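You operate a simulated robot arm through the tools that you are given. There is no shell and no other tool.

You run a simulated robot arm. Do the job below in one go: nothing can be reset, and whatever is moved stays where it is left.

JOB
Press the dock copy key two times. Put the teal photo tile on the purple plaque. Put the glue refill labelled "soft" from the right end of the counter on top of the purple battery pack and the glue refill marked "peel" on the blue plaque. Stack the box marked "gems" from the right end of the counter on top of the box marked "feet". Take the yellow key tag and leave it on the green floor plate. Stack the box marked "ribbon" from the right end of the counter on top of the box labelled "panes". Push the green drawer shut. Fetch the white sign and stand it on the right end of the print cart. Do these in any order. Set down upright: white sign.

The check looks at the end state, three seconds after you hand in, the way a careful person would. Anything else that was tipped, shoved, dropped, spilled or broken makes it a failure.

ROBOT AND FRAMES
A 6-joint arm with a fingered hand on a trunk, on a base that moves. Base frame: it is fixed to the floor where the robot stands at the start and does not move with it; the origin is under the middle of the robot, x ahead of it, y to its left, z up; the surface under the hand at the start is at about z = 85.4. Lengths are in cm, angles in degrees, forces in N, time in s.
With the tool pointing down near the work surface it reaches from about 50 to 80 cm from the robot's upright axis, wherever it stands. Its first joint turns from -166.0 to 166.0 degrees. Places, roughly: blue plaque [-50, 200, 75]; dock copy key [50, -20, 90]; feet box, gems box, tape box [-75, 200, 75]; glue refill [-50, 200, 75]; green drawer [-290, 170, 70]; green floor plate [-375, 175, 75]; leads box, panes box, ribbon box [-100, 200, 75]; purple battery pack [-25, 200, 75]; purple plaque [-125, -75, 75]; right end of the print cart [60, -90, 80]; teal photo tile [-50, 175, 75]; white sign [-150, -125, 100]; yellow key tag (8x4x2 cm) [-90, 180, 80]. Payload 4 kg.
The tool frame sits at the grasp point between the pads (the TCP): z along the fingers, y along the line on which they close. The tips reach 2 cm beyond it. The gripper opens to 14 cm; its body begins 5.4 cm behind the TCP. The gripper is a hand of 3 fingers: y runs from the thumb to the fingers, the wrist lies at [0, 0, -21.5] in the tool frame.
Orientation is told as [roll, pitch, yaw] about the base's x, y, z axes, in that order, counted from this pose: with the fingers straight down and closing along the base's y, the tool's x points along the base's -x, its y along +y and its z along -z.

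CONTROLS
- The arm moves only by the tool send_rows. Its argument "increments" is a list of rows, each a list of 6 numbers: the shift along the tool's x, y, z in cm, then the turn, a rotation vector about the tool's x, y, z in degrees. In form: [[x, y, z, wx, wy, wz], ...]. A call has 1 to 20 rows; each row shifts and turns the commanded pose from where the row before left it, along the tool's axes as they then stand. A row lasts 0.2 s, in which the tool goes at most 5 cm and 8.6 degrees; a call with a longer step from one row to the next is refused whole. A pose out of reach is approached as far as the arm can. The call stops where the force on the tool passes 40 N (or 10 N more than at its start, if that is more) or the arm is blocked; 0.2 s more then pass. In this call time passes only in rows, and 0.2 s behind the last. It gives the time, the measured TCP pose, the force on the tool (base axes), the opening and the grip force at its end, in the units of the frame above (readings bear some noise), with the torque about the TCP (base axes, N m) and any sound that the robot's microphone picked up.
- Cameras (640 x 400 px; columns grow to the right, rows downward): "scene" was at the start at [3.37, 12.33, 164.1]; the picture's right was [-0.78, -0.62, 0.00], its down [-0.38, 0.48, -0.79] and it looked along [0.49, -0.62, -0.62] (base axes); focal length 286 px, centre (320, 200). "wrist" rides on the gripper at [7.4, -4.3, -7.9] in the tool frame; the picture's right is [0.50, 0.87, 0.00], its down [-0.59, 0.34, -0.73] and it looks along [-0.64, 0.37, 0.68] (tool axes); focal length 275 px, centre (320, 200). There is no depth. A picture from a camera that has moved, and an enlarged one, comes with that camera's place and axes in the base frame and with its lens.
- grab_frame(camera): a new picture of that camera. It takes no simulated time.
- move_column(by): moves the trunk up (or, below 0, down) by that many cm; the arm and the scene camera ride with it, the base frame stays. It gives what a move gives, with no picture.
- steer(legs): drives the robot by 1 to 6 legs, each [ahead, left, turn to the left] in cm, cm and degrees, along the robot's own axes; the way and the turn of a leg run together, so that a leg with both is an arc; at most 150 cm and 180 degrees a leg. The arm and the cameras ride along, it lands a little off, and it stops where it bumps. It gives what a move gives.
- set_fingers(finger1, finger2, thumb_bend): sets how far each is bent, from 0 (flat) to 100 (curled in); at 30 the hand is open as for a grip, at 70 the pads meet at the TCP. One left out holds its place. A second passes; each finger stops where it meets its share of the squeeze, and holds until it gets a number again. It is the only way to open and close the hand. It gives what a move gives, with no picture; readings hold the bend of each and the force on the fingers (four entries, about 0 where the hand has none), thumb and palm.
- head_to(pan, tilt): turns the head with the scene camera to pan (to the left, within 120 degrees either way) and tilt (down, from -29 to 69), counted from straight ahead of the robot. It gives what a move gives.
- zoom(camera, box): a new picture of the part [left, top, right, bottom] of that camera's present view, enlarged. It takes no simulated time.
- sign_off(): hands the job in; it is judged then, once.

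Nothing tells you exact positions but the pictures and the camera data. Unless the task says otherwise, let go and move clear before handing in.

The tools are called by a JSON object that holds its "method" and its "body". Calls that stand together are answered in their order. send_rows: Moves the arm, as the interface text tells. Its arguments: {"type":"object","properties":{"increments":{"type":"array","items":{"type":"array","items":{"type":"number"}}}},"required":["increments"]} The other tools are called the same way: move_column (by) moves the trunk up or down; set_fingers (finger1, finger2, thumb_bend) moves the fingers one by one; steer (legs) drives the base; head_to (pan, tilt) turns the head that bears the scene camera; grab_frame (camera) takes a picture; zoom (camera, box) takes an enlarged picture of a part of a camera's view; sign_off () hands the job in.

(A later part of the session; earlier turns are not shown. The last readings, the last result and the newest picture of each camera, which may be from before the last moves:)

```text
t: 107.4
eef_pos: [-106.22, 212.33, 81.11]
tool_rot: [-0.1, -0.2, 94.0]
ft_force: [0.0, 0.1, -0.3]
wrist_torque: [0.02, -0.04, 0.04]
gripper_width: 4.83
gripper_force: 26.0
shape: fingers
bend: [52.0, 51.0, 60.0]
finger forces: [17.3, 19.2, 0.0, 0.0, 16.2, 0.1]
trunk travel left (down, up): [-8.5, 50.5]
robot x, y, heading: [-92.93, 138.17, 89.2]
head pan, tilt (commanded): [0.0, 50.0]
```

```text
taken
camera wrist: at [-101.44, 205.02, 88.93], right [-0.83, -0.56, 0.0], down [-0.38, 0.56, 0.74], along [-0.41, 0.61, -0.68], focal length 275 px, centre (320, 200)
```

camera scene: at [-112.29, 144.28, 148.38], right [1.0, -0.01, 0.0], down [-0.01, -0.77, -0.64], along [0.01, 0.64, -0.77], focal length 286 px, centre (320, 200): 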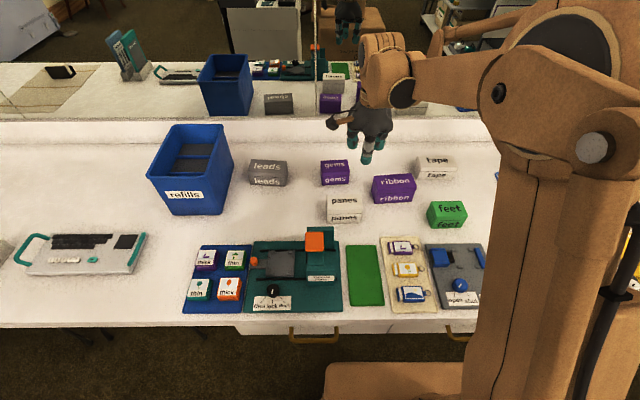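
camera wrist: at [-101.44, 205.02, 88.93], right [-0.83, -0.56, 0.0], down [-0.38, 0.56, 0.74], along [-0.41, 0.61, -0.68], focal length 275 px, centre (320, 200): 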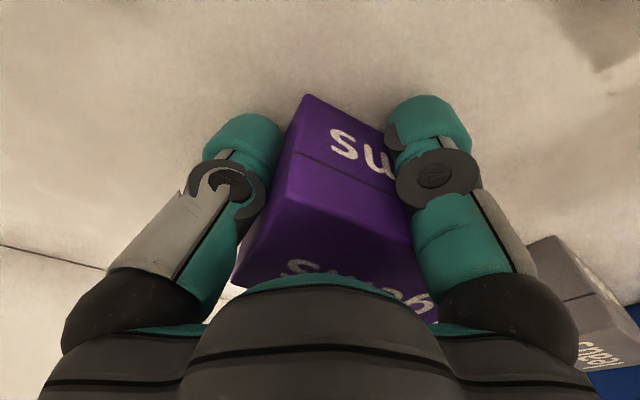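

{"method": "send_rows", "body": {"increments": [[0, 0, -1, 0, 0, 0], [0, 0, -3, 0, 0, 0], [0, 0, -4, 0, 0, 0], [0, 0, -4, 0, 0, 0], [0, 0, -4, 0, 0, 0]]}}

{"method": "grab_frame", "body": {"camera": "wrist"}}

{"method": "grab_frame", "body": {"camera": "scene"}}

```text
t: 108.6
eef_pos: [-106.33, 212.28, 97.07]
tool_rot: [-0.1, -0.1, 94.1]
ft_force: [1.0, -1.0, -1.7]
wrist_torque: [0.02, -0.04, -0.03]
gripper_width: 4.83
gripper_force: 26.3
shape: fingers
bend: [52.0, 51.0, 60.0]
finger forces: [17.2, 19.3, 0.1, 0.0, 15.8, 0.0]
trunk travel left (down, up): [-8.5, 50.5]
robot x, y, heading: [-93.27, 138.28, 89.4]
head pan, tilt (commanded): [0.0, 50.0]
```

```text
taken
camera wrist: at [-101.63, 205.04, 104.88], right [-0.83, -0.56, 0.0], down [-0.38, 0.56, 0.74], along [-0.41, 0.61, -0.68], focal length 275 px, centre (320, 200)
```

wrist: 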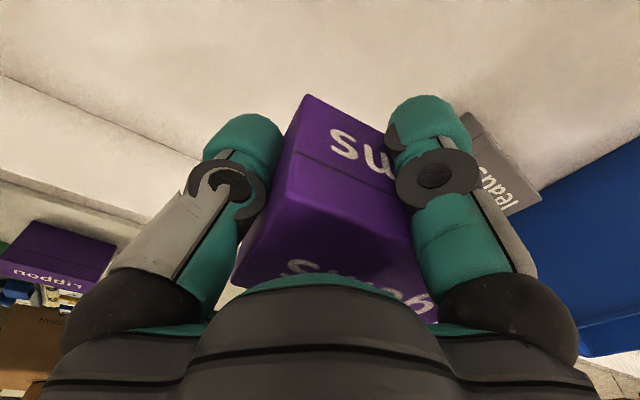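

```text
taken
camera scene: at [-112.28, 144.27, 148.38], right [1.0, -0.01, 0.0], down [-0.01, -0.77, -0.64], along [0.01, 0.64, -0.77], focal length 286 px, centre (320, 200)
```

scene: 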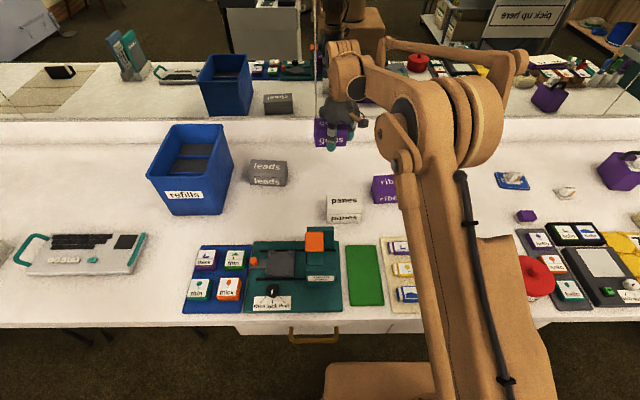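

Gems is held level. I carry it over to "feet" (centre ≈ (-74.8, 194.9)).

{"method": "send_rows", "body": {"increments": [[2.18, -3.63, -0.5, 0, 0, 0], [2.18, -3.63, -0.5, 0, 0, 0], [2.18, -3.63, -0.5, 0, 0, 0], [2.18, -3.63, 0, 0, 0, 0], [2.18, -3.63, 0, 0, 0, 0], [2.18, -3.63, 0, 0, 0, 0], [2.18, -3.63, 0, 0, 0, 0], [2.18, -3.63, 0, 0, 0, 0], [2.18, -3.63, 0, 0, 0, 1.5]]}}

{"method": "grab_frame", "body": {"camera": "wrist"}}

{"method": "head_to", "body": {"pan": -25, "tilt": 45}}

{"method": "grab_frame", "body": {"camera": "scene"}}

```text
t: 110.6
eef_pos: [-72.35, 195.1, 98.36]
tool_rot: [-0.1, -0.2, 92.7]
ft_force: [0.4, 0.3, -1.9]
wrist_torque: [0.02, -0.01, 0.03]
gripper_width: 4.83
gripper_force: 24.5
shape: fingers
bend: [52.0, 51.0, 60.0]
finger forces: [16.7, 18.7, 0.1, 0.0, 15.4, 0.1]
trunk travel left (down, up): [-8.5, 50.5]
robot x, y, heading: [-93.81, 138.29, 89.5]
head pan, tilt (commanded): [0.0, 50.0]
```

```text
taken
camera wrist: at [-67.69, 187.69, 106.29], right [-0.84, -0.54, 0.0], down [-0.37, 0.57, 0.74], along [-0.39, 0.62, -0.68], focal length 275 px, centre (320, 200)
```

wrist: 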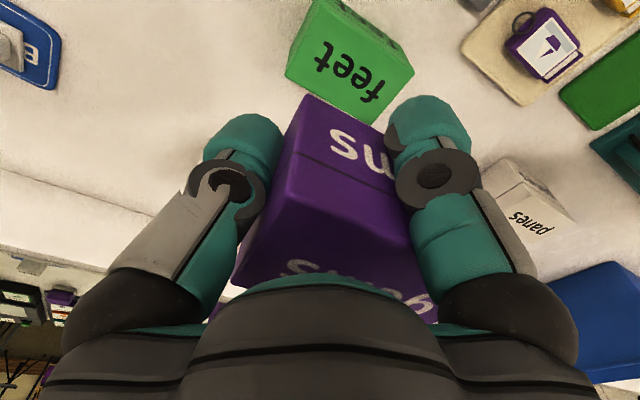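

```text
t: 111.5
eef_pos: [-72.32, 195.19, 98.45]
tool_rot: [-0.2, -0.2, 92.5]
ft_force: [0.1, -0.5, -1.8]
wrist_torque: [0.01, -0.01, 0.02]
gripper_width: 4.85
gripper_force: 25.8
shape: fingers
bend: [52.0, 51.0, 60.0]
finger forces: [16.7, 18.6, 0.0, 0.0, 15.4, 0.0]
trunk travel left (down, up): [-8.5, 50.5]
robot x, y, heading: [-93.61, 138.14, 89.3]
head pan, tilt (commanded): [-25.0, 45.0]
```

```text
taken
camera scene: at [-108.83, 143.93, 149.07], right [0.9, -0.43, 0.0], down [-0.3, -0.64, -0.71], along [0.3, 0.64, -0.71], focal length 286 px, centre (320, 200)
```

scene: 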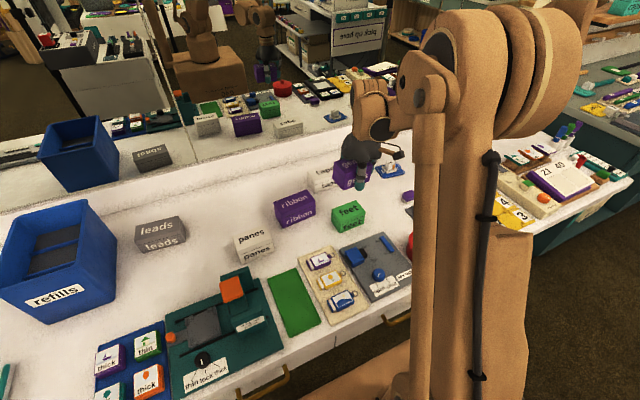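

{"method": "zoom", "body": {"camera": "wrist", "box": [220, 0, 460, 150]}}

{"method": "zoom", "body": {"camera": "scene", "box": [290, 140, 410, 240]}}

```text
2.67 times, centred on (340, 75) of wrist
camera zoom: at [-67.77, 187.75, 106.28], right [-0.84, -0.54, 0.0], down [-0.37, 0.57, 0.74], along [-0.39, 0.62, -0.68], focal length 734 px, centre (267, 533)
```

zoom: 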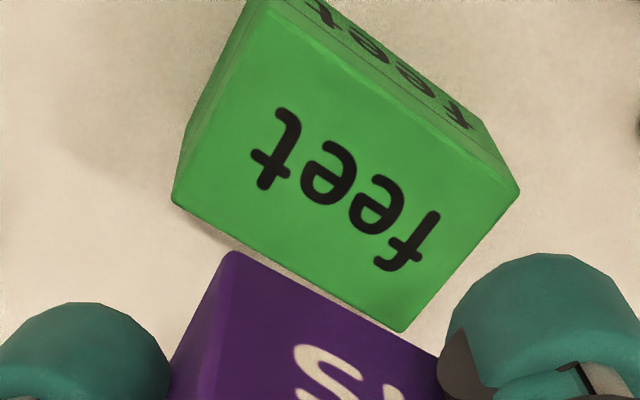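

```text
4.00 times, centred on (350, 190) of scene
camera zoom: at [-108.83, 143.93, 149.07], right [0.9, -0.43, 0.0], down [-0.3, -0.64, -0.71], along [0.3, 0.64, -0.71], focal length 1146 px, centre (200, 240)
```

zoom: 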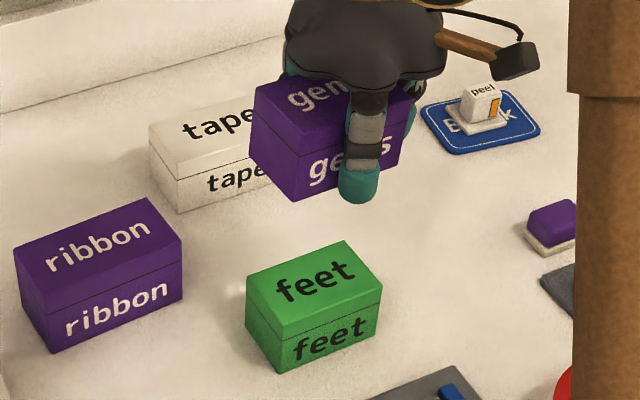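

{"method": "send_rows", "body": {"increments": [[1.08, 0.07, 2, 0, 0, 3.5], [0, 0, 3.5, 0, 0, 0], [0, 0, 2.6, 0, 0, 0]]}}

{"method": "zoom", "body": {"camera": "wrist", "box": [180, 40, 480, 240]}}

{"method": "zoom", "body": {"camera": "scene", "box": [310, 150, 400, 240]}}

```text
t: 112.3
eef_pos: [-72.18, 193.87, 90.45]
tool_rot: [-0.1, -0.2, 89.0]
ft_force: [0.0, -0.1, -1.7]
wrist_torque: [0.0, -0.04, 0.02]
gripper_width: 4.81
gripper_force: 25.1
shape: fingers
bend: [52.0, 51.0, 60.0]
finger forces: [16.6, 18.5, 0.1, 0.1, 15.4, 0.1]
trunk travel left (down, up): [-8.5, 50.5]
robot x, y, heading: [-93.44, 138.26, 89.4]
head pan, tilt (commanded): [-25.0, 45.0]
```

```text
2.00 times, centred on (330, 140) of wrist
camera zoom: at [-68.07, 186.26, 98.29], right [-0.87, -0.48, 0.0], down [-0.33, 0.59, 0.74], along [-0.36, 0.64, -0.68], focal length 551 px, centre (300, 320)
```

zoom: 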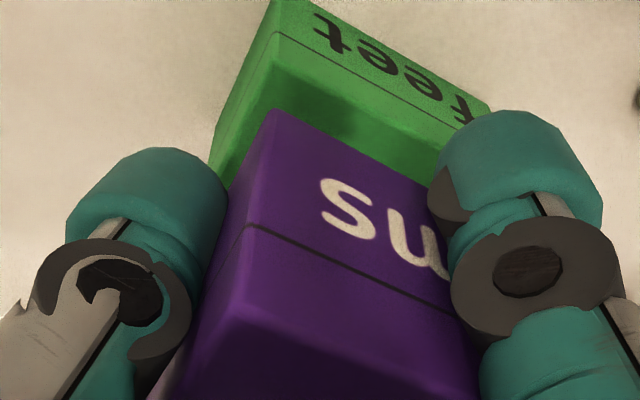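

```text
4.44 times, centred on (355, 195) of scene
camera zoom: at [-108.81, 143.96, 149.07], right [0.9, -0.43, 0.0], down [-0.31, -0.64, -0.71], along [0.3, 0.64, -0.71], focal length 1273 px, centre (164, 222)
```

zoom: 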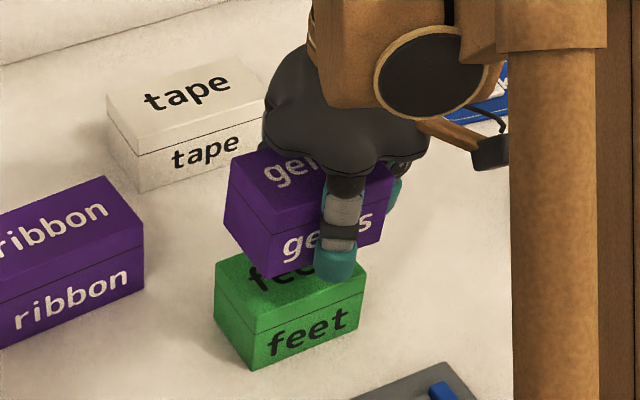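

{"method": "send_rows", "body": {"increments": [[0.15, -0.15, 1.2, 0, 0, 0], [0, 0, 1.0, 0, 0, 0]]}}

{"method": "send_rows", "body": {"increments": [[0, 0, 0.3, 0, 0, 0]]}}

```text
t: 112.9
eef_pos: [-72.13, 193.63, 88.13]
tool_rot: [-0.1, -0.2, 89.0]
ft_force: [-0.5, -0.4, -1.4]
wrist_torque: [-0.03, -0.02, 0.0]
gripper_width: 4.8
gripper_force: 25.0
shape: fingers
bend: [52.0, 51.0, 60.0]
finger forces: [16.5, 18.5, 0.1, 0.1, 15.3, 0.0]
trunk travel left (down, up): [-8.5, 50.5]
robot x, y, heading: [-93.24, 138.39, 89.5]
head pan, tilt (commanded): [-25.0, 45.0]
```

```text
t: 113.3
eef_pos: [-72.12, 193.77, 87.97]
tool_rot: [-0.1, -0.3, 89.1]
ft_force: [0.8, -0.3, -0.3]
wrist_torque: [0.02, -0.05, -0.02]
gripper_width: 4.82
gripper_force: 25.7
shape: fingers
bend: [52.0, 51.0, 60.0]
finger forces: [16.5, 18.4, 0.0, 0.1, 15.3, 0.1]
trunk travel left (down, up): [-8.5, 50.5]
robot x, y, heading: [-93.38, 138.29, 89.3]
head pan, tilt (commanded): [-25.0, 45.0]
```

{"method": "send_rows", "body": {"increments": [[0, 0, 0.25, 0, 0, 0]]}}

```text
t: 113.7
eef_pos: [-72.01, 193.78, 87.67]
tool_rot: [-0.2, -0.2, 89.0]
ft_force: [0.0, 0.8, -1.4]
wrist_torque: [0.01, -0.08, 0.01]
gripper_width: 4.83
gripper_force: 25.2
shape: fingers
bend: [52.0, 51.0, 60.0]
finger forces: [16.6, 18.5, 0.0, 0.0, 15.3, 0.0]
trunk travel left (down, up): [-8.5, 50.5]
robot x, y, heading: [-93.22, 138.32, 89.2]
head pan, tilt (commanded): [-25.0, 45.0]
```

{"method": "send_rows", "body": {"increments": [[0, 0, 0.2, 0, 0, 0]]}}

{"method": "zoom", "body": {"camera": "scene", "box": [320, 170, 400, 240]}}

```text
t: 114.1
eef_pos: [-72.02, 193.84, 87.36]
tool_rot: [-0.1, -0.2, 89.0]
ft_force: [0.2, -0.5, -0.7]
wrist_torque: [0.0, -0.03, -0.02]
gripper_width: 4.81
gripper_force: 25.3
shape: fingers
bend: [52.0, 51.0, 60.0]
finger forces: [16.5, 18.5, 0.1, 0.0, 15.3, 0.0]
trunk travel left (down, up): [-8.5, 50.5]
robot x, y, heading: [-93.29, 137.91, 89.6]
head pan, tilt (commanded): [-25.0, 45.0]
```

```text
5.71 times, centred on (360, 205) of scene
camera zoom: at [-108.82, 143.93, 149.07], right [0.9, -0.43, 0.0], down [-0.31, -0.64, -0.71], along [0.31, 0.64, -0.71], focal length 1636 px, centre (91, 171)
```

zoom: 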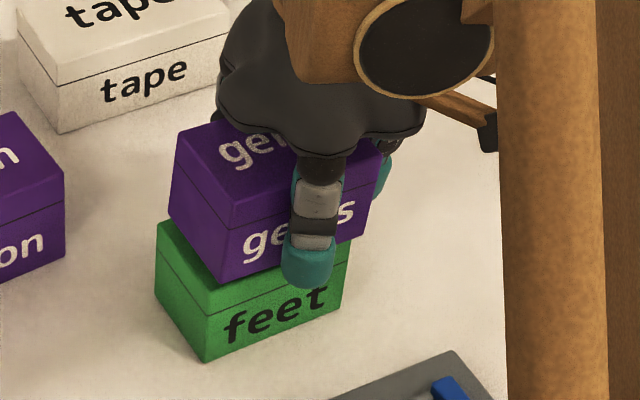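

{"method": "zoom", "body": {"camera": "scene", "box": [335, 185, 385, 225]}}

{"method": "zoom", "body": {"camera": "wrist", "box": [180, 40, 480, 240]}}

```text
10.00 times, centred on (360, 205) of scene
camera zoom: at [-108.82, 143.93, 149.07], right [0.9, -0.43, 0.0], down [-0.31, -0.64, -0.71], along [0.31, 0.64, -0.71], focal length 2864 px, centre (-80, 150)
```

zoom: 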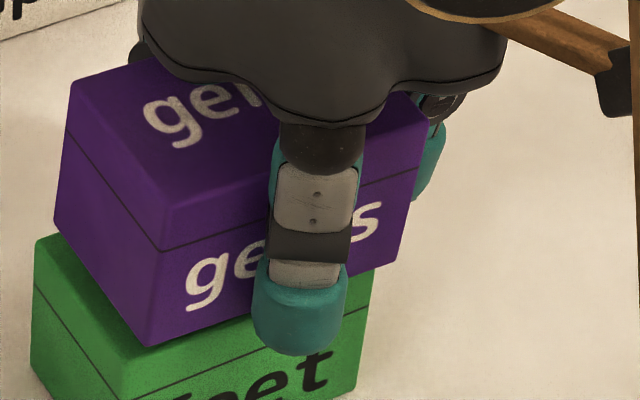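

```text
2.00 times, centred on (330, 140) of wrist
camera zoom: at [-67.94, 186.21, 95.29], right [-0.87, -0.49, 0.0], down [-0.33, 0.59, 0.74], along [-0.36, 0.64, -0.68], focal length 551 px, centre (300, 320)
```

zoom: 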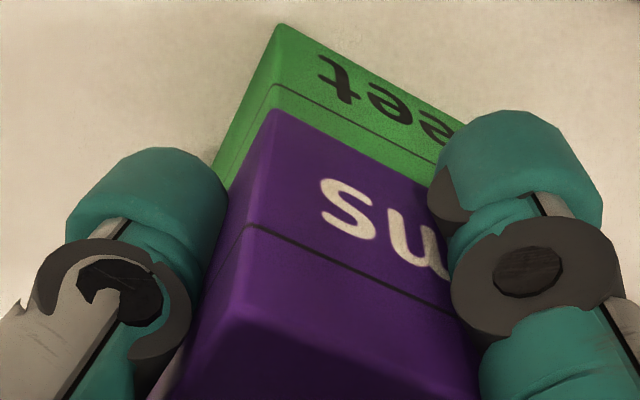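

{"method": "send_rows", "body": {"increments": [[-0.2, 0.3, 0, 0, 0, 0], [0, 0, 0.15, 0, 0, 0]]}}

```text
t: 114.7
eef_pos: [-72.45, 194.0, 87.32]
tool_rot: [-0.1, -0.2, 89.0]
ft_force: [-0.2, -0.3, -1.0]
wrist_torque: [-0.02, -0.07, -0.04]
gripper_width: 4.82
gripper_force: 25.1
shape: fingers
bend: [52.0, 51.0, 60.0]
finger forces: [16.5, 18.4, 0.0, 0.1, 15.3, 0.0]
trunk travel left (down, up): [-8.5, 50.5]
robot x, y, heading: [-93.24, 138.42, 89.6]
head pan, tilt (commanded): [-25.0, 45.0]
```

{"method": "send_rows", "body": {"increments": [[0, 0, 0.2, 0, 0, 0]]}}

```text
t: 115.1
eef_pos: [-72.49, 193.91, 87.13]
tool_rot: [-0.1, -0.2, 89.0]
ft_force: [-0.3, -0.1, -0.8]
wrist_torque: [-0.02, -0.03, 0.04]
gripper_width: 4.84
gripper_force: 25.3
shape: fingers
bend: [52.0, 51.0, 60.0]
finger forces: [16.5, 18.5, 0.0, 0.1, 15.3, 0.0]
trunk travel left (down, up): [-8.5, 50.5]
robot x, y, heading: [-93.19, 138.35, 89.3]
head pan, tilt (commanded): [-25.0, 45.0]
```

{"method": "send_rows", "body": {"increments": [[0, 0, 0.2, 0, 0, 0]]}}

```text
t: 115.5
eef_pos: [-72.37, 193.84, 86.92]
tool_rot: [-0.1, -0.2, 89.0]
ft_force: [-0.1, -0.2, -0.6]
wrist_torque: [0.0, -0.06, 0.03]
gripper_width: 4.83
gripper_force: 24.7
shape: fingers
bend: [52.0, 51.0, 60.0]
finger forces: [16.5, 18.5, 0.0, 0.0, 15.3, 0.0]
trunk travel left (down, up): [-8.5, 50.5]
robot x, y, heading: [-93.58, 138.12, 89.4]
head pan, tilt (commanded): [-25.0, 45.0]
```

{"method": "send_rows", "body": {"increments": [[0, 0, 0.2, 0, 0, 0]]}}

```text
t: 115.9
eef_pos: [-72.4, 193.91, 86.81]
tool_rot: [-0.1, -0.2, 89.1]
ft_force: [-0.5, 1.2, 10.4]
wrist_torque: [-0.23, -0.25, 0.04]
gripper_width: 4.83
gripper_force: 27.4
shape: fingers
bend: [52.0, 51.0, 60.0]
finger forces: [16.4, 20.1, 0.0, 0.1, 17.8, 0.0]
trunk travel left (down, up): [-8.5, 50.5]
robot x, y, heading: [-93.21, 138.25, 89.4]
head pan, tilt (commanded): [-25.0, 45.0]
```

{"method": "send_rows", "body": {"increments": [[0, 0, 0.12, 0, 0, 0]]}}

{"method": "zoom", "body": {"camera": "scene", "box": [335, 185, 385, 225]}}

```text
t: 116.3
eef_pos: [-72.46, 193.84, 86.68]
tool_rot: [-0.1, -0.2, 89.1]
ft_force: [-0.5, 3.7, 20.9]
wrist_torque: [-0.25, -0.53, 0.03]
gripper_width: 4.76
gripper_force: 28.7
shape: fingers
bend: [52.0, 51.0, 60.0]
finger forces: [16.2, 22.0, 0.0, 0.1, 20.2, 0.0]
trunk travel left (down, up): [-8.5, 50.5]
robot x, y, heading: [-93.35, 138.26, 89.1]
head pan, tilt (commanded): [-25.0, 45.0]
```

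```text
10.00 times, centred on (360, 205) of scene
camera zoom: at [-108.91, 143.78, 149.09], right [0.9, -0.43, 0.0], down [-0.3, -0.64, -0.71], along [0.31, 0.64, -0.71], focal length 2864 px, centre (-80, 150)
```

zoom: 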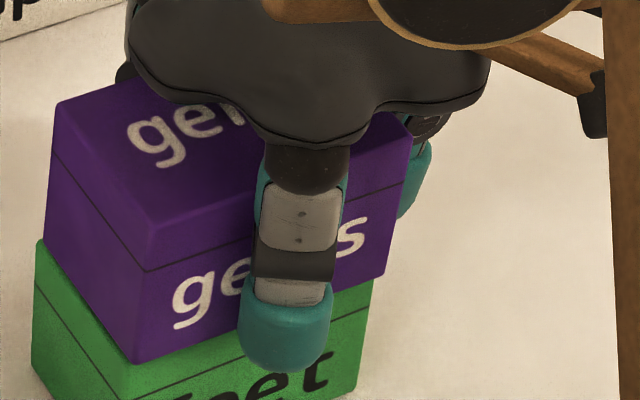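

{"method": "send_rows", "body": {"increments": [[0, 0, -0.15, 0, 0, 0]]}}

{"method": "set_fingers", "body": {"finger1": 46, "finger2": 45, "thumb_bend": 52}}

{"method": "zoom", "body": {"camera": "scene", "box": [335, 185, 385, 225]}}

{"method": "grab_frame", "body": {"camera": "wrist"}}

```text
t: 116.7
eef_pos: [-72.56, 193.89, 86.88]
tool_rot: [-0.1, -0.3, 88.9]
ft_force: [-0.3, 1.3, 11.1]
wrist_torque: [-0.18, -0.34, 0.03]
gripper_width: 4.78
gripper_force: 28.1
shape: fingers
bend: [52.0, 51.0, 60.0]
finger forces: [16.7, 20.8, 0.0, 0.0, 17.6, 0.0]
trunk travel left (down, up): [-8.5, 50.5]
robot x, y, heading: [-93.18, 138.18, 89.1]
head pan, tilt (commanded): [-25.0, 45.0]
```

```text
t: 117.7
eef_pos: [-72.36, 194.02, 86.85]
tool_rot: [-0.1, -0.2, 89.0]
ft_force: [0.6, -0.9, -0.3]
wrist_torque: [0.0, 0.0, 0.01]
gripper_width: 6.67
gripper_force: 0.1
shape: fingers
bend: [46.0, 45.0, 52.0]
finger forces: [0.0, 0.0, 0.0, 0.1, 0.1, 0.0]
trunk travel left (down, up): [-8.5, 50.5]
robot x, y, heading: [-93.38, 138.21, 89.3]
head pan, tilt (commanded): [-25.0, 45.0]
```

```text
10.00 times, centred on (360, 205) of scene
camera zoom: at [-108.83, 143.91, 149.07], right [0.9, -0.43, 0.0], down [-0.31, -0.64, -0.71], along [0.31, 0.64, -0.71], focal length 2864 px, centre (-80, 150)
```

zoom: 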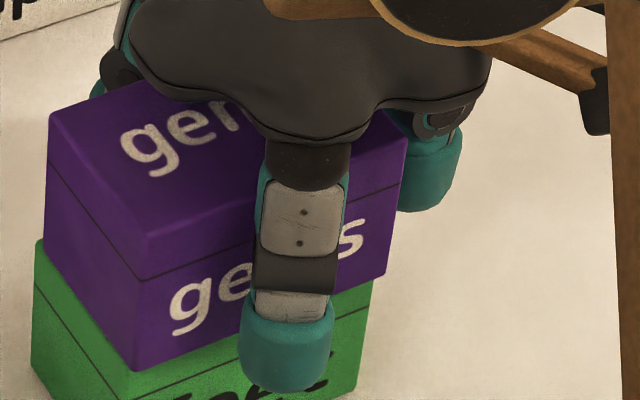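

```text
taken
camera wrist: at [-68.24, 186.33, 94.61], right [-0.87, -0.49, 0.0], down [-0.33, 0.59, 0.74], along [-0.36, 0.64, -0.68], focal length 275 px, centre (320, 200)
```

wrist: 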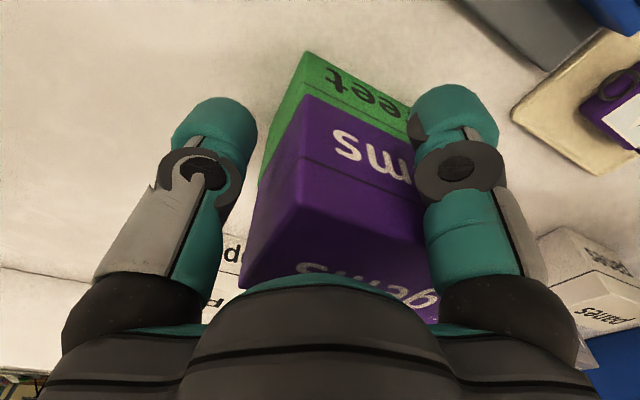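

Stacked and released. I open a little more, rise clear and check; then on to ribbon.

{"method": "set_fingers", "body": {"finger1": 38, "finger2": 38, "thumb_bend": 42}}

{"method": "send_rows", "body": {"increments": [[0, 0, -2, 0, 0, 0], [0, 0, -4, 0, 0, 0], [0, 0, -4, 0, 0, 0], [0, 0, -4, 0, 0, 0], [0, 0, -3, 0, 0, 0]]}}

{"method": "zoom", "body": {"camera": "scene", "box": [290, 140, 410, 240]}}

{"method": "grab_frame", "body": {"camera": "wrist"}}

```text
t: 118.7
eef_pos: [-72.43, 193.89, 86.74]
tool_rot: [-0.1, -0.2, 89.0]
ft_force: [0.0, 0.2, 0.5]
wrist_torque: [0.01, 0.02, -0.03]
gripper_width: 9.47
gripper_force: 0.0
shape: fingers
bend: [38.0, 38.0, 42.0]
finger forces: [0.1, 0.0, 0.0, 0.0, 0.0, 0.1]
trunk travel left (down, up): [-8.5, 50.5]
robot x, y, heading: [-93.48, 138.42, 89.2]
head pan, tilt (commanded): [-25.0, 45.0]
```

```text
t: 119.9
eef_pos: [-72.39, 194.01, 103.89]
tool_rot: [-0.1, -0.3, 88.9]
ft_force: [-0.4, 0.9, -0.2]
wrist_torque: [-0.03, -0.02, 0.0]
gripper_width: 9.47
gripper_force: 0.1
shape: fingers
bend: [38.0, 38.0, 42.0]
finger forces: [0.0, 0.1, 0.0, 0.0, 0.0, 0.0]
trunk travel left (down, up): [-8.5, 50.5]
robot x, y, heading: [-93.17, 138.39, 89.2]
head pan, tilt (commanded): [-25.0, 45.0]
```

```text
4.00 times, centred on (350, 190) of scene
camera zoom: at [-108.84, 143.87, 149.07], right [0.9, -0.43, 0.0], down [-0.31, -0.64, -0.71], along [0.31, 0.64, -0.71], focal length 1146 px, centre (200, 240)
```

zoom: 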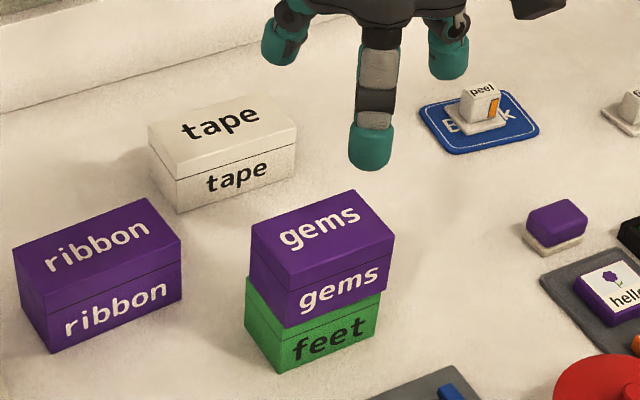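

```text
taken
camera wrist: at [-68.27, 186.4, 111.71], right [-0.87, -0.49, 0.0], down [-0.33, 0.59, 0.74], along [-0.36, 0.64, -0.68], focal length 275 px, centre (320, 200)
```

wrist: 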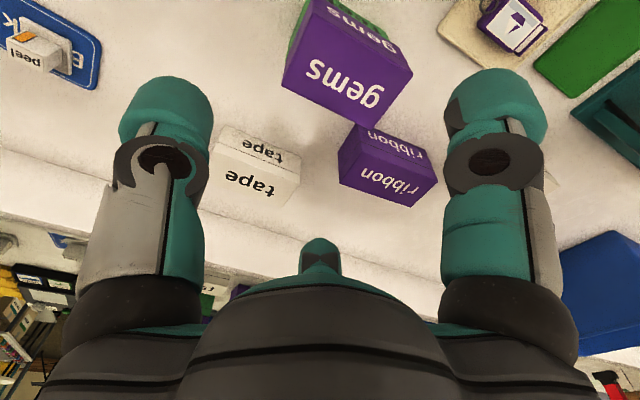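

Gems is squarely on feet. Now I move above ribbon (centre ≈ (-88.9, 204.9)).

{"method": "send_rows", "body": {"increments": [[-2.13, 3.28, 0, 0, 0, 0], [-2.13, 3.28, 0, 0, 0, 0], [-2.13, 3.28, 0, 0, 0, 0], [-2.13, 3.28, 0.5, 0, 0, 0], [-2.13, 3.28, 0.5, 0, 0, -5.7]]}}

{"method": "set_fingers", "body": {"finger1": 30, "finger2": 30, "thumb_bend": 28}}

{"method": "grab_frame", "body": {"camera": "wrist"}}

{"method": "grab_frame", "body": {"camera": "scene"}}

```text
t: 121.1
eef_pos: [-88.63, 205.07, 102.92]
tool_rot: [0.0, -0.2, 94.6]
ft_force: [-0.9, 0.1, 0.2]
wrist_torque: [0.02, -0.02, -0.02]
gripper_width: 9.49
gripper_force: 0.0
shape: fingers
bend: [38.0, 38.0, 42.0]
finger forces: [0.0, 0.1, 0.0, 0.0, 0.0, 0.0]
trunk travel left (down, up): [-8.5, 50.5]
robot x, y, heading: [-93.33, 138.08, 89.5]
head pan, tilt (commanded): [-25.0, 45.0]
```

```text
t: 122.1
eef_pos: [-88.75, 205.04, 102.82]
tool_rot: [-0.2, -0.2, 94.7]
ft_force: [0.4, 0.3, -0.8]
wrist_torque: [0.01, 0.02, 0.04]
gripper_width: 12.59
gripper_force: 0.1
shape: fingers
bend: [30.0, 30.0, 28.0]
finger forces: [0.0, 0.0, 0.0, 0.1, 0.0, 0.0]
trunk travel left (down, up): [-8.5, 50.5]
robot x, y, heading: [-92.95, 138.21, 89.7]
head pan, tilt (commanded): [-25.0, 45.0]
```

```text
taken
camera wrist: at [-83.78, 197.86, 110.75], right [-0.82, -0.57, 0.0], down [-0.39, 0.56, 0.74], along [-0.42, 0.61, -0.68], focal length 275 px, centre (320, 200)
```

wrist: 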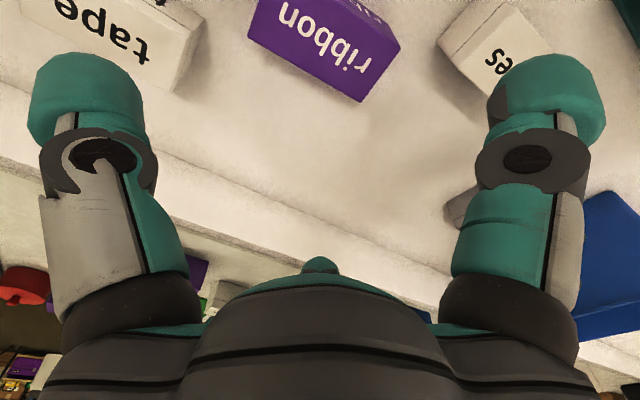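

```text
taken
camera scene: at [-108.84, 143.92, 149.07], right [0.9, -0.43, 0.0], down [-0.31, -0.64, -0.71], along [0.31, 0.64, -0.71], focal length 286 px, centre (320, 200)
```

scene: 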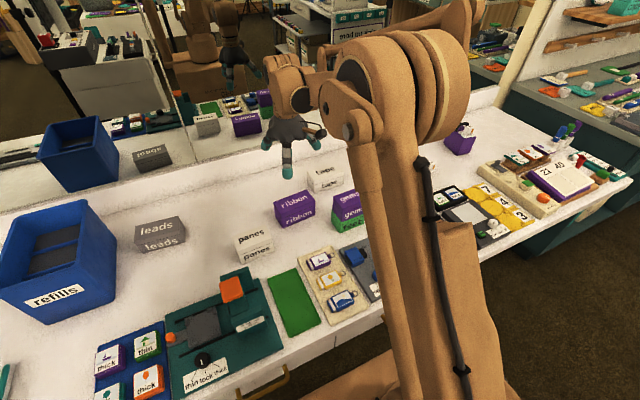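

{"method": "send_rows", "body": {"increments": [[0.74, 0, 3.5, 0, 0, 0], [0, 0, 4, 0, 0, 0], [0, 0, 4, 0, 0, 0]]}}

{"method": "grab_frame", "body": {"camera": "wrist"}}

{"method": "zoom", "body": {"camera": "scene", "box": [230, 110, 400, 250]}}

```text
t: 122.9
eef_pos: [-88.62, 204.21, 91.24]
tool_rot: [-0.1, -0.2, 94.8]
ft_force: [0.1, -0.2, -0.2]
wrist_torque: [0.01, 0.02, 0.03]
gripper_width: 12.62
gripper_force: 0.0
shape: fingers
bend: [30.0, 30.0, 28.0]
finger forces: [0.0, 0.1, 0.0, 0.0, 0.0, 0.0]
trunk travel left (down, up): [-8.5, 50.5]
robot x, y, heading: [-93.46, 138.52, 89.4]
head pan, tilt (commanded): [-25.0, 45.0]
```

```text
taken
camera wrist: at [-83.74, 197.19, 99.06], right [-0.82, -0.57, 0.0], down [-0.39, 0.56, 0.74], along [-0.42, 0.61, -0.68], focal length 275 px, centre (320, 200)
```

wrist: 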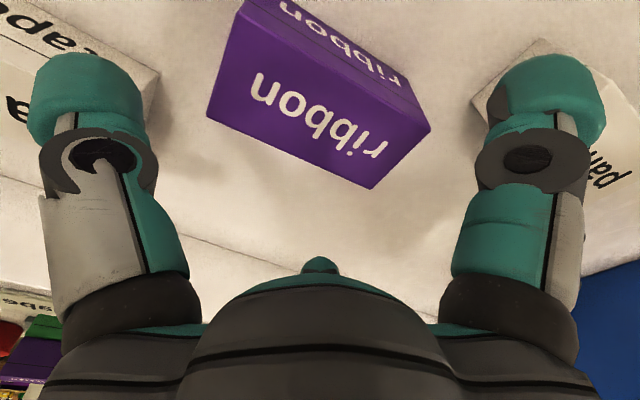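

```text
2.86 times, centred on (315, 180) of scene
camera zoom: at [-108.84, 143.97, 149.07], right [0.9, -0.43, 0.0], down [-0.31, -0.64, -0.71], along [0.31, 0.64, -0.71], focal length 818 px, centre (334, 257)
```

zoom: 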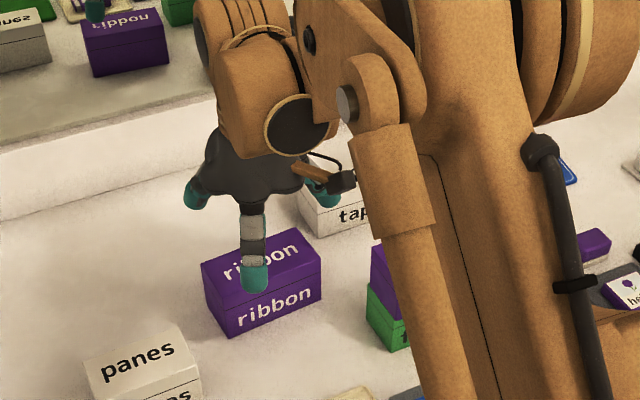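

{"method": "send_rows", "body": {"increments": [[0, 0, 3.4, 0, 0, 0], [0, 0, 3.4, 0, 0, 0], [0, 0, 3.3, 0, 0, 0]]}}

{"method": "grab_frame", "body": {"camera": "wrist"}}

```text
t: 123.7
eef_pos: [-88.62, 204.05, 81.17]
tool_rot: [-0.2, -0.1, 94.7]
ft_force: [1.3, 0.7, 2.8]
wrist_torque: [0.0, -0.09, 0.01]
gripper_width: 12.65
gripper_force: 0.9
shape: fingers
bend: [30.0, 30.0, 28.0]
finger forces: [0.0, 0.0, 0.0, 0.0, 2.5, 0.1]
trunk travel left (down, up): [-8.5, 50.5]
robot x, y, heading: [-93.04, 138.34, 89.2]
head pan, tilt (commanded): [-25.0, 45.0]
```

```text
taken
camera wrist: at [-83.75, 196.87, 88.94], right [-0.82, -0.57, 0.0], down [-0.39, 0.56, 0.74], along [-0.42, 0.61, -0.68], focal length 275 px, centre (320, 200)
```

wrist: 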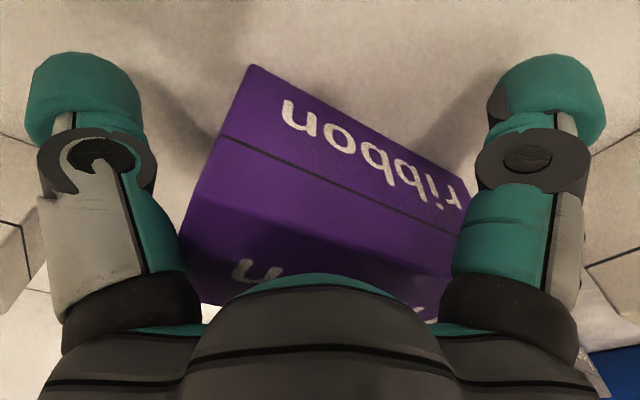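

{"method": "send_rows", "body": {"increments": [[0, 0, -0.3, 0, 0, 0]]}}

{"method": "set_fingers", "body": {"finger1": 68, "finger2": 68}}

{"method": "grab_frame", "body": {"camera": "wrist"}}

```text
t: 124.1
eef_pos: [-88.68, 204.15, 81.47]
tool_rot: [-0.1, -0.2, 94.8]
ft_force: [-0.5, 0.9, 0.2]
wrist_torque: [-0.02, -0.01, -0.03]
gripper_width: 12.61
gripper_force: 0.1
shape: fingers
bend: [30.0, 30.0, 28.0]
finger forces: [0.1, 0.0, 0.1, 0.0, 0.1, 0.1]
trunk travel left (down, up): [-8.5, 50.5]
robot x, y, heading: [-93.54, 138.21, 89.4]
head pan, tilt (commanded): [-25.0, 45.0]
```

```text
t: 125.1
eef_pos: [-88.61, 204.08, 81.5]
tool_rot: [-0.1, -0.1, 94.7]
ft_force: [-0.1, -0.1, 0.3]
wrist_torque: [0.01, -0.03, -0.01]
gripper_width: 9.93
gripper_force: 26.9
shape: fingers
bend: [50.0, 51.0, 28.0]
finger forces: [25.5, 25.5, 0.0, 0.2, 2.3, 0.0]
trunk travel left (down, up): [-8.5, 50.5]
robot x, y, heading: [-93.14, 138.61, 89.6]
head pan, tilt (commanded): [-25.0, 45.0]
```

```text
taken
camera wrist: at [-83.75, 196.95, 89.31], right [-0.82, -0.57, 0.0], down [-0.39, 0.56, 0.74], along [-0.42, 0.61, -0.68], focal length 275 px, centre (320, 200)
```

wrist: 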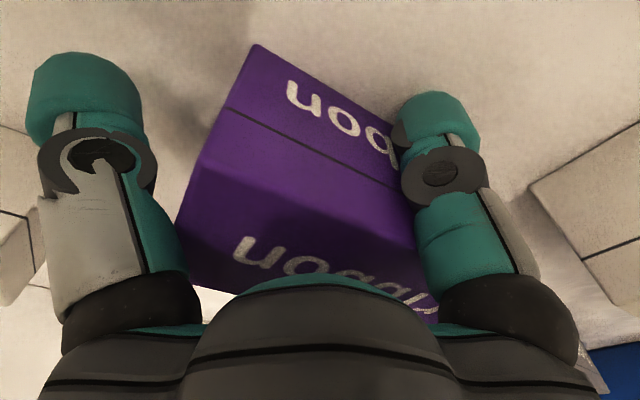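

{"method": "set_fingers", "body": {"thumb_bend": 40}}

{"method": "send_rows", "body": {"increments": [[0, 0, -1, 0, 0, 0], [0, 0, -2, 0, 0, 0]]}}

{"method": "grab_frame", "body": {"camera": "wrist"}}

{"method": "zoom", "body": {"camera": "scene", "box": [230, 110, 400, 250]}}

```text
t: 126.1
eef_pos: [-88.64, 204.05, 81.41]
tool_rot: [-0.2, -0.2, 94.7]
ft_force: [0.5, -0.2, 0.2]
wrist_torque: [0.01, -0.02, 0.02]
gripper_width: 8.96
gripper_force: 38.3
shape: fingers
bend: [50.0, 50.0, 35.0]
finger forces: [23.3, 21.5, 0.1, 0.1, 31.9, 0.0]
trunk travel left (down, up): [-8.5, 50.5]
robot x, y, heading: [-93.22, 138.21, 89.4]
head pan, tilt (commanded): [-25.0, 45.0]
```

```text
t: 126.7
eef_pos: [-88.64, 204.11, 84.37]
tool_rot: [-0.2, -0.2, 94.8]
ft_force: [-0.8, -0.7, -1.2]
wrist_torque: [0.0, -0.05, -0.01]
gripper_width: 8.97
gripper_force: 38.6
shape: fingers
bend: [50.0, 50.0, 35.0]
finger forces: [23.4, 21.6, 0.0, 0.1, 31.6, 0.1]
trunk travel left (down, up): [-8.5, 50.5]
robot x, y, heading: [-93.52, 138.51, 89.2]
head pan, tilt (commanded): [-25.0, 45.0]
```

```text
taken
camera wrist: at [-83.75, 196.94, 92.3], right [-0.82, -0.57, 0.0], down [-0.39, 0.56, 0.74], along [-0.42, 0.61, -0.68], focal length 275 px, centre (320, 200)
```

wrist: 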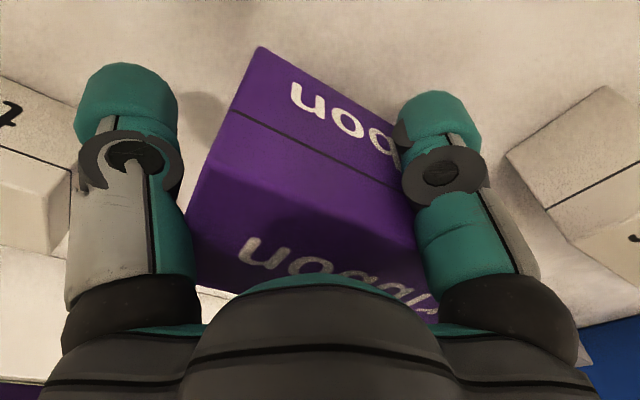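

```text
2.86 times, centred on (315, 180) of scene
camera zoom: at [-108.84, 143.91, 149.07], right [0.9, -0.43, 0.0], down [-0.31, -0.64, -0.71], along [0.31, 0.64, -0.71], focal length 818 px, centre (334, 257)
```

zoom: 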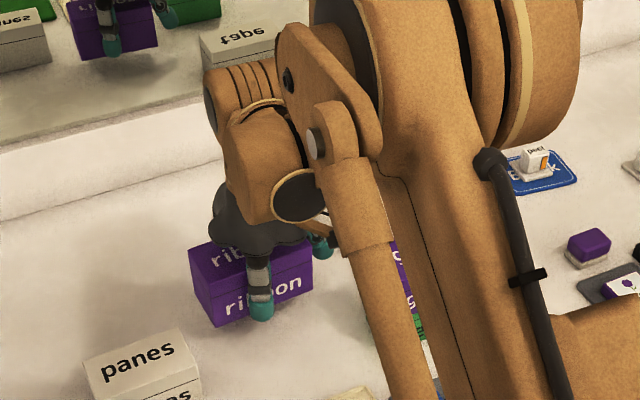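

{"method": "send_rows", "body": {"increments": [[0, 0, -4, 0, 0, 0], [0, 0, -4, 0, 0, 0], [0, 0, -4, 0, 0, 0], [0, 0, -2, 0, 0, 0]]}}

{"method": "head_to", "body": {"pan": 0, "tilt": 45}}

{"method": "grab_frame", "body": {"camera": "scene"}}

{"method": "grab_frame", "body": {"camera": "wrist"}}

```text
t: 127.7
eef_pos: [-88.62, 204.12, 98.58]
tool_rot: [0.0, -0.2, 94.7]
ft_force: [-0.6, -0.1, -1.0]
wrist_torque: [-0.02, 0.02, 0.02]
gripper_width: 8.92
gripper_force: 37.5
shape: fingers
bend: [50.0, 50.0, 35.0]
finger forces: [22.8, 21.0, 0.1, 0.0, 30.6, 0.0]
trunk travel left (down, up): [-8.5, 50.5]
robot x, y, heading: [-93.22, 138.3, 89.7]
head pan, tilt (commanded): [-25.0, 45.0]
```

```text
t: 128.6
eef_pos: [-88.6, 204.09, 98.43]
tool_rot: [-0.1, -0.2, 94.8]
ft_force: [-0.3, 0.5, -1.5]
wrist_torque: [0.01, -0.05, 0.0]
gripper_width: 8.91
gripper_force: 36.9
shape: fingers
bend: [50.0, 50.0, 35.0]
finger forces: [22.7, 21.0, 0.0, 0.0, 30.6, 0.1]
trunk travel left (down, up): [-8.5, 50.5]
robot x, y, heading: [-93.55, 138.55, 89.6]
head pan, tilt (commanded): [0.0, 45.0]
```

```text
taken
camera scene: at [-112.26, 144.73, 149.07], right [1.0, -0.01, 0.0], down [-0.01, -0.71, -0.71], along [0.01, 0.71, -0.71], focal length 286 px, centre (320, 200)
```

scene: 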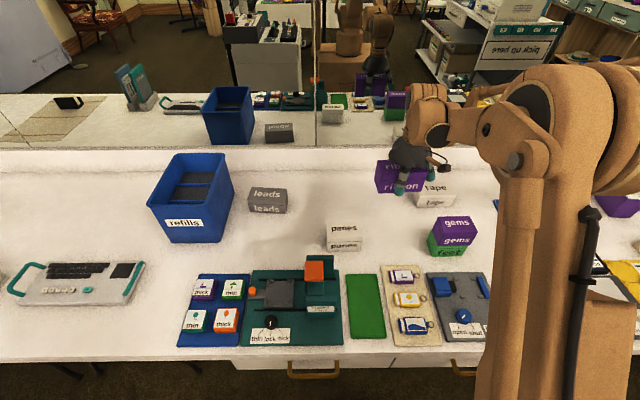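

```text
taken
camera wrist: at [-83.73, 196.97, 106.27], right [-0.82, -0.57, 0.0], down [-0.39, 0.56, 0.74], along [-0.42, 0.61, -0.68], focal length 275 px, centre (320, 200)
```

wrist: 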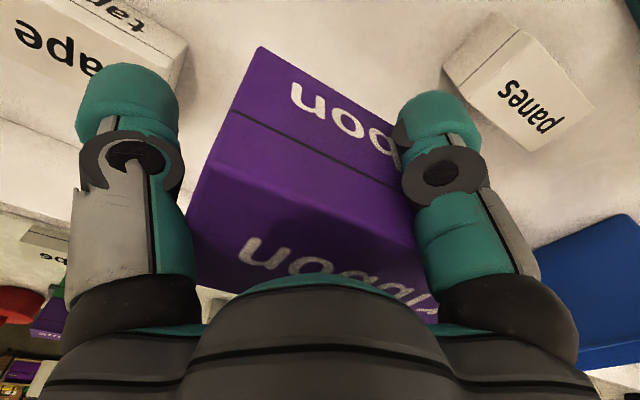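

{"method": "zoom", "body": {"camera": "scene", "box": [310, 150, 430, 260]}}

{"method": "zoom", "body": {"camera": "wrist", "box": [160, 20, 480, 240]}}

```text
3.64 times, centred on (370, 205) of scene
camera zoom: at [-112.26, 144.73, 149.07], right [1.0, -0.01, 0.0], down [-0.01, -0.71, -0.71], along [0.01, 0.71, -0.71], focal length 1041 px, centre (138, 182)
```

zoom: 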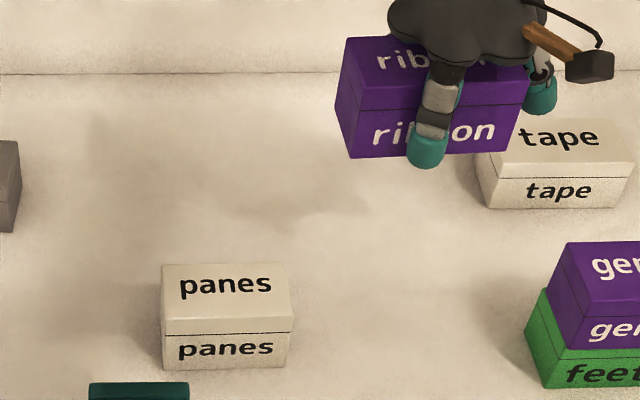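

```text
1.82 times, centred on (320, 130) of wrist
camera zoom: at [-83.73, 196.97, 106.27], right [-0.82, -0.57, 0.0], down [-0.39, 0.56, 0.74], along [-0.42, 0.61, -0.68], focal length 500 px, centre (320, 327)
```

zoom: 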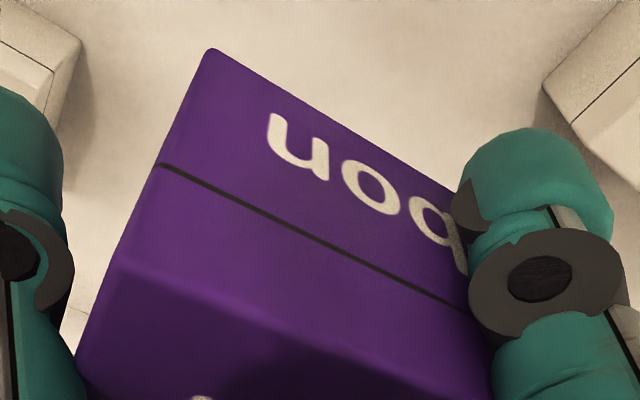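

{"method": "send_rows", "body": {"increments": [[1.42, 3.78, 0, 0, 0, 0], [1.42, 3.78, 0, 0, 0, 0], [1.42, 3.78, 0, 0, 0, 0], [1.42, 3.78, 0, 0, 0, 4.65]]}}

{"method": "grab_frame", "body": {"camera": "wrist"}}

{"method": "zoom", "body": {"camera": "scene", "box": [290, 150, 410, 260]}}

```text
t: 129.6
eef_pos: [-103.27, 197.21, 98.68]
tool_rot: [-0.1, -0.2, 90.0]
ft_force: [-0.2, 0.1, -1.0]
wrist_torque: [-0.02, -0.04, 0.01]
gripper_width: 8.9
gripper_force: 35.9
shape: fingers
bend: [50.0, 51.0, 36.0]
finger forces: [22.2, 20.4, 0.1, 0.0, 29.6, 0.0]
trunk travel left (down, up): [-8.5, 50.5]
robot x, y, heading: [-92.75, 138.51, 89.3]
head pan, tilt (commanded): [0.0, 45.0]
```

```text
taken
camera wrist: at [-99.06, 189.69, 106.37], right [-0.87, -0.5, 0.0], down [-0.34, 0.58, 0.74], along [-0.37, 0.64, -0.68], focal length 275 px, centre (320, 200)
```

wrist: 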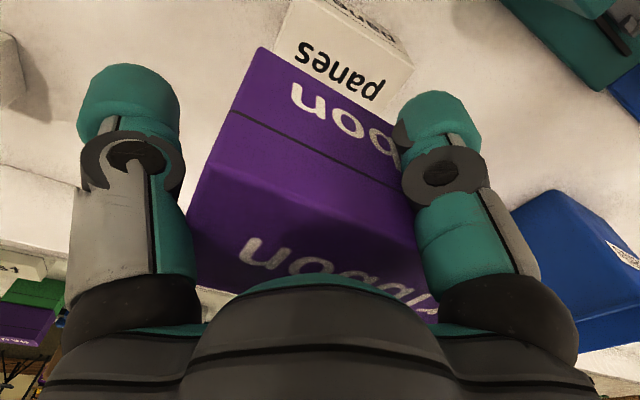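

```text
3.64 times, centred on (350, 205) of scene
camera zoom: at [-112.32, 144.7, 149.06], right [1.0, -0.01, 0.0], down [-0.01, -0.71, -0.71], along [0.01, 0.71, -0.71], focal length 1041 px, centre (211, 182)
```

zoom: 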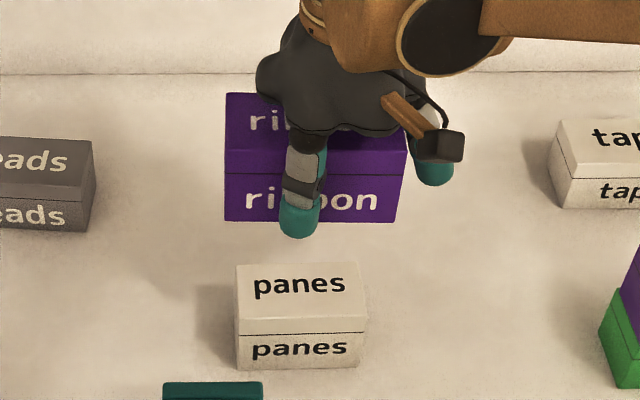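

{"method": "zoom", "body": {"camera": "wrist", "box": [200, 0, 460, 160]}}

```text
2.46 times, centred on (330, 80) of wrist
camera zoom: at [-99.06, 189.69, 106.37], right [-0.87, -0.5, 0.0], down [-0.34, 0.58, 0.74], along [-0.37, 0.64, -0.68], focal length 678 px, centre (295, 495)
```

zoom: 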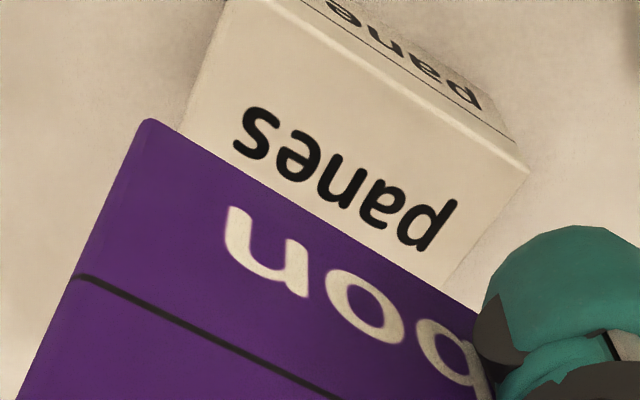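

{"method": "send_rows", "body": {"increments": [[0.27, 0.23, 3, 0, 0, 0], [0, 0, 3.5, 0, 0, 0], [0, 0, 2.5, 0, 0, 0]]}}

{"method": "zoom", "body": {"camera": "wrist", "box": [180, 20, 480, 220]}}

{"method": "zoom", "body": {"camera": "scene", "box": [310, 170, 390, 250]}}

```text
t: 130.4
eef_pos: [-103.47, 197.06, 89.38]
tool_rot: [-0.1, -0.2, 90.2]
ft_force: [-1.1, 0.4, -1.6]
wrist_torque: [0.04, -0.06, 0.0]
gripper_width: 8.87
gripper_force: 35.2
shape: fingers
bend: [50.0, 51.0, 36.0]
finger forces: [21.9, 20.2, 0.0, 0.0, 28.5, 0.0]
trunk travel left (down, up): [-8.5, 50.5]
robot x, y, heading: [-93.34, 138.24, 89.6]
head pan, tilt (commanded): [0.0, 45.0]
```

```text
2.00 times, centred on (330, 120) of wrist
camera zoom: at [-99.12, 189.51, 97.23], right [-0.87, -0.5, 0.0], down [-0.34, 0.58, 0.74], along [-0.37, 0.64, -0.68], focal length 551 px, centre (300, 360)
```

zoom: 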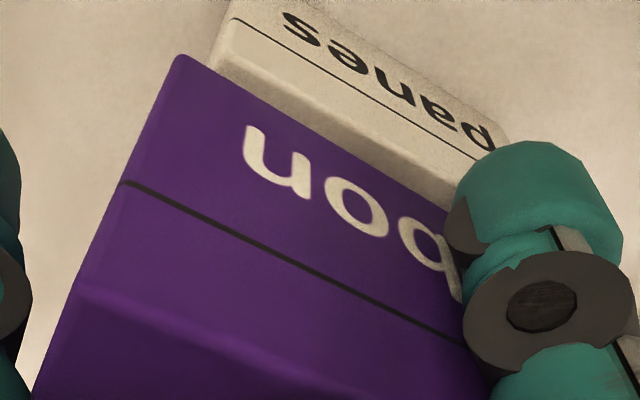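

```text
5.00 times, centred on (350, 210) of scene
camera zoom: at [-112.28, 144.76, 149.07], right [1.0, -0.01, 0.0], down [-0.01, -0.71, -0.71], along [0.01, 0.71, -0.71], focal length 1432 px, centre (170, 150)
```

zoom: 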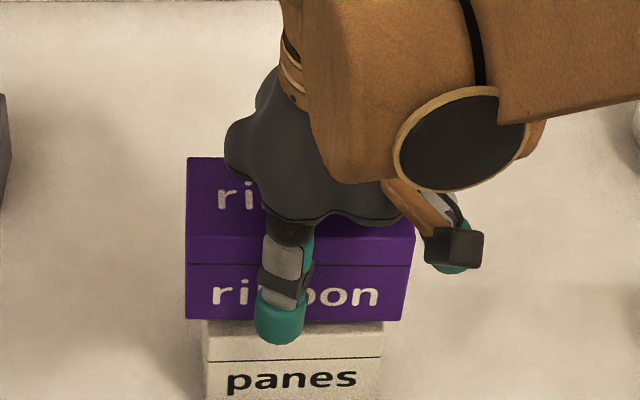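

{"method": "send_rows", "body": {"increments": [[0, 0, 0.6, 0, 0, 0], [0, 0, 0.4, 0, 0, 0]]}}

{"method": "send_rows", "body": {"increments": [[0, 0, 0.25, 0, 0, 0]]}}

```text
t: 131.0
eef_pos: [-103.44, 197.01, 88.44]
tool_rot: [-0.2, -0.2, 90.2]
ft_force: [-0.3, 0.7, 2.0]
wrist_torque: [-0.05, -0.16, 0.0]
gripper_width: 8.87
gripper_force: 35.5
shape: fingers
bend: [50.0, 51.0, 36.0]
finger forces: [21.7, 20.3, 0.0, 0.1, 29.5, 0.0]
trunk travel left (down, up): [-8.5, 50.5]
robot x, y, heading: [-93.82, 138.59, 89.6]
head pan, tilt (commanded): [0.0, 45.0]
```

```text
t: 131.4
eef_pos: [-103.39, 196.9, 88.35]
tool_rot: [-0.1, -0.3, 90.1]
ft_force: [-1.8, 7.0, 30.2]
wrist_torque: [-0.22, -0.43, 0.12]
gripper_width: 8.79
gripper_force: 39.5
shape: fingers
bend: [50.0, 50.0, 36.0]
finger forces: [20.5, 23.8, 0.0, 0.0, 35.0, 0.0]
trunk travel left (down, up): [-8.5, 50.5]
robot x, y, heading: [-93.34, 138.2, 89.5]
head pan, tilt (commanded): [0.0, 45.0]
```

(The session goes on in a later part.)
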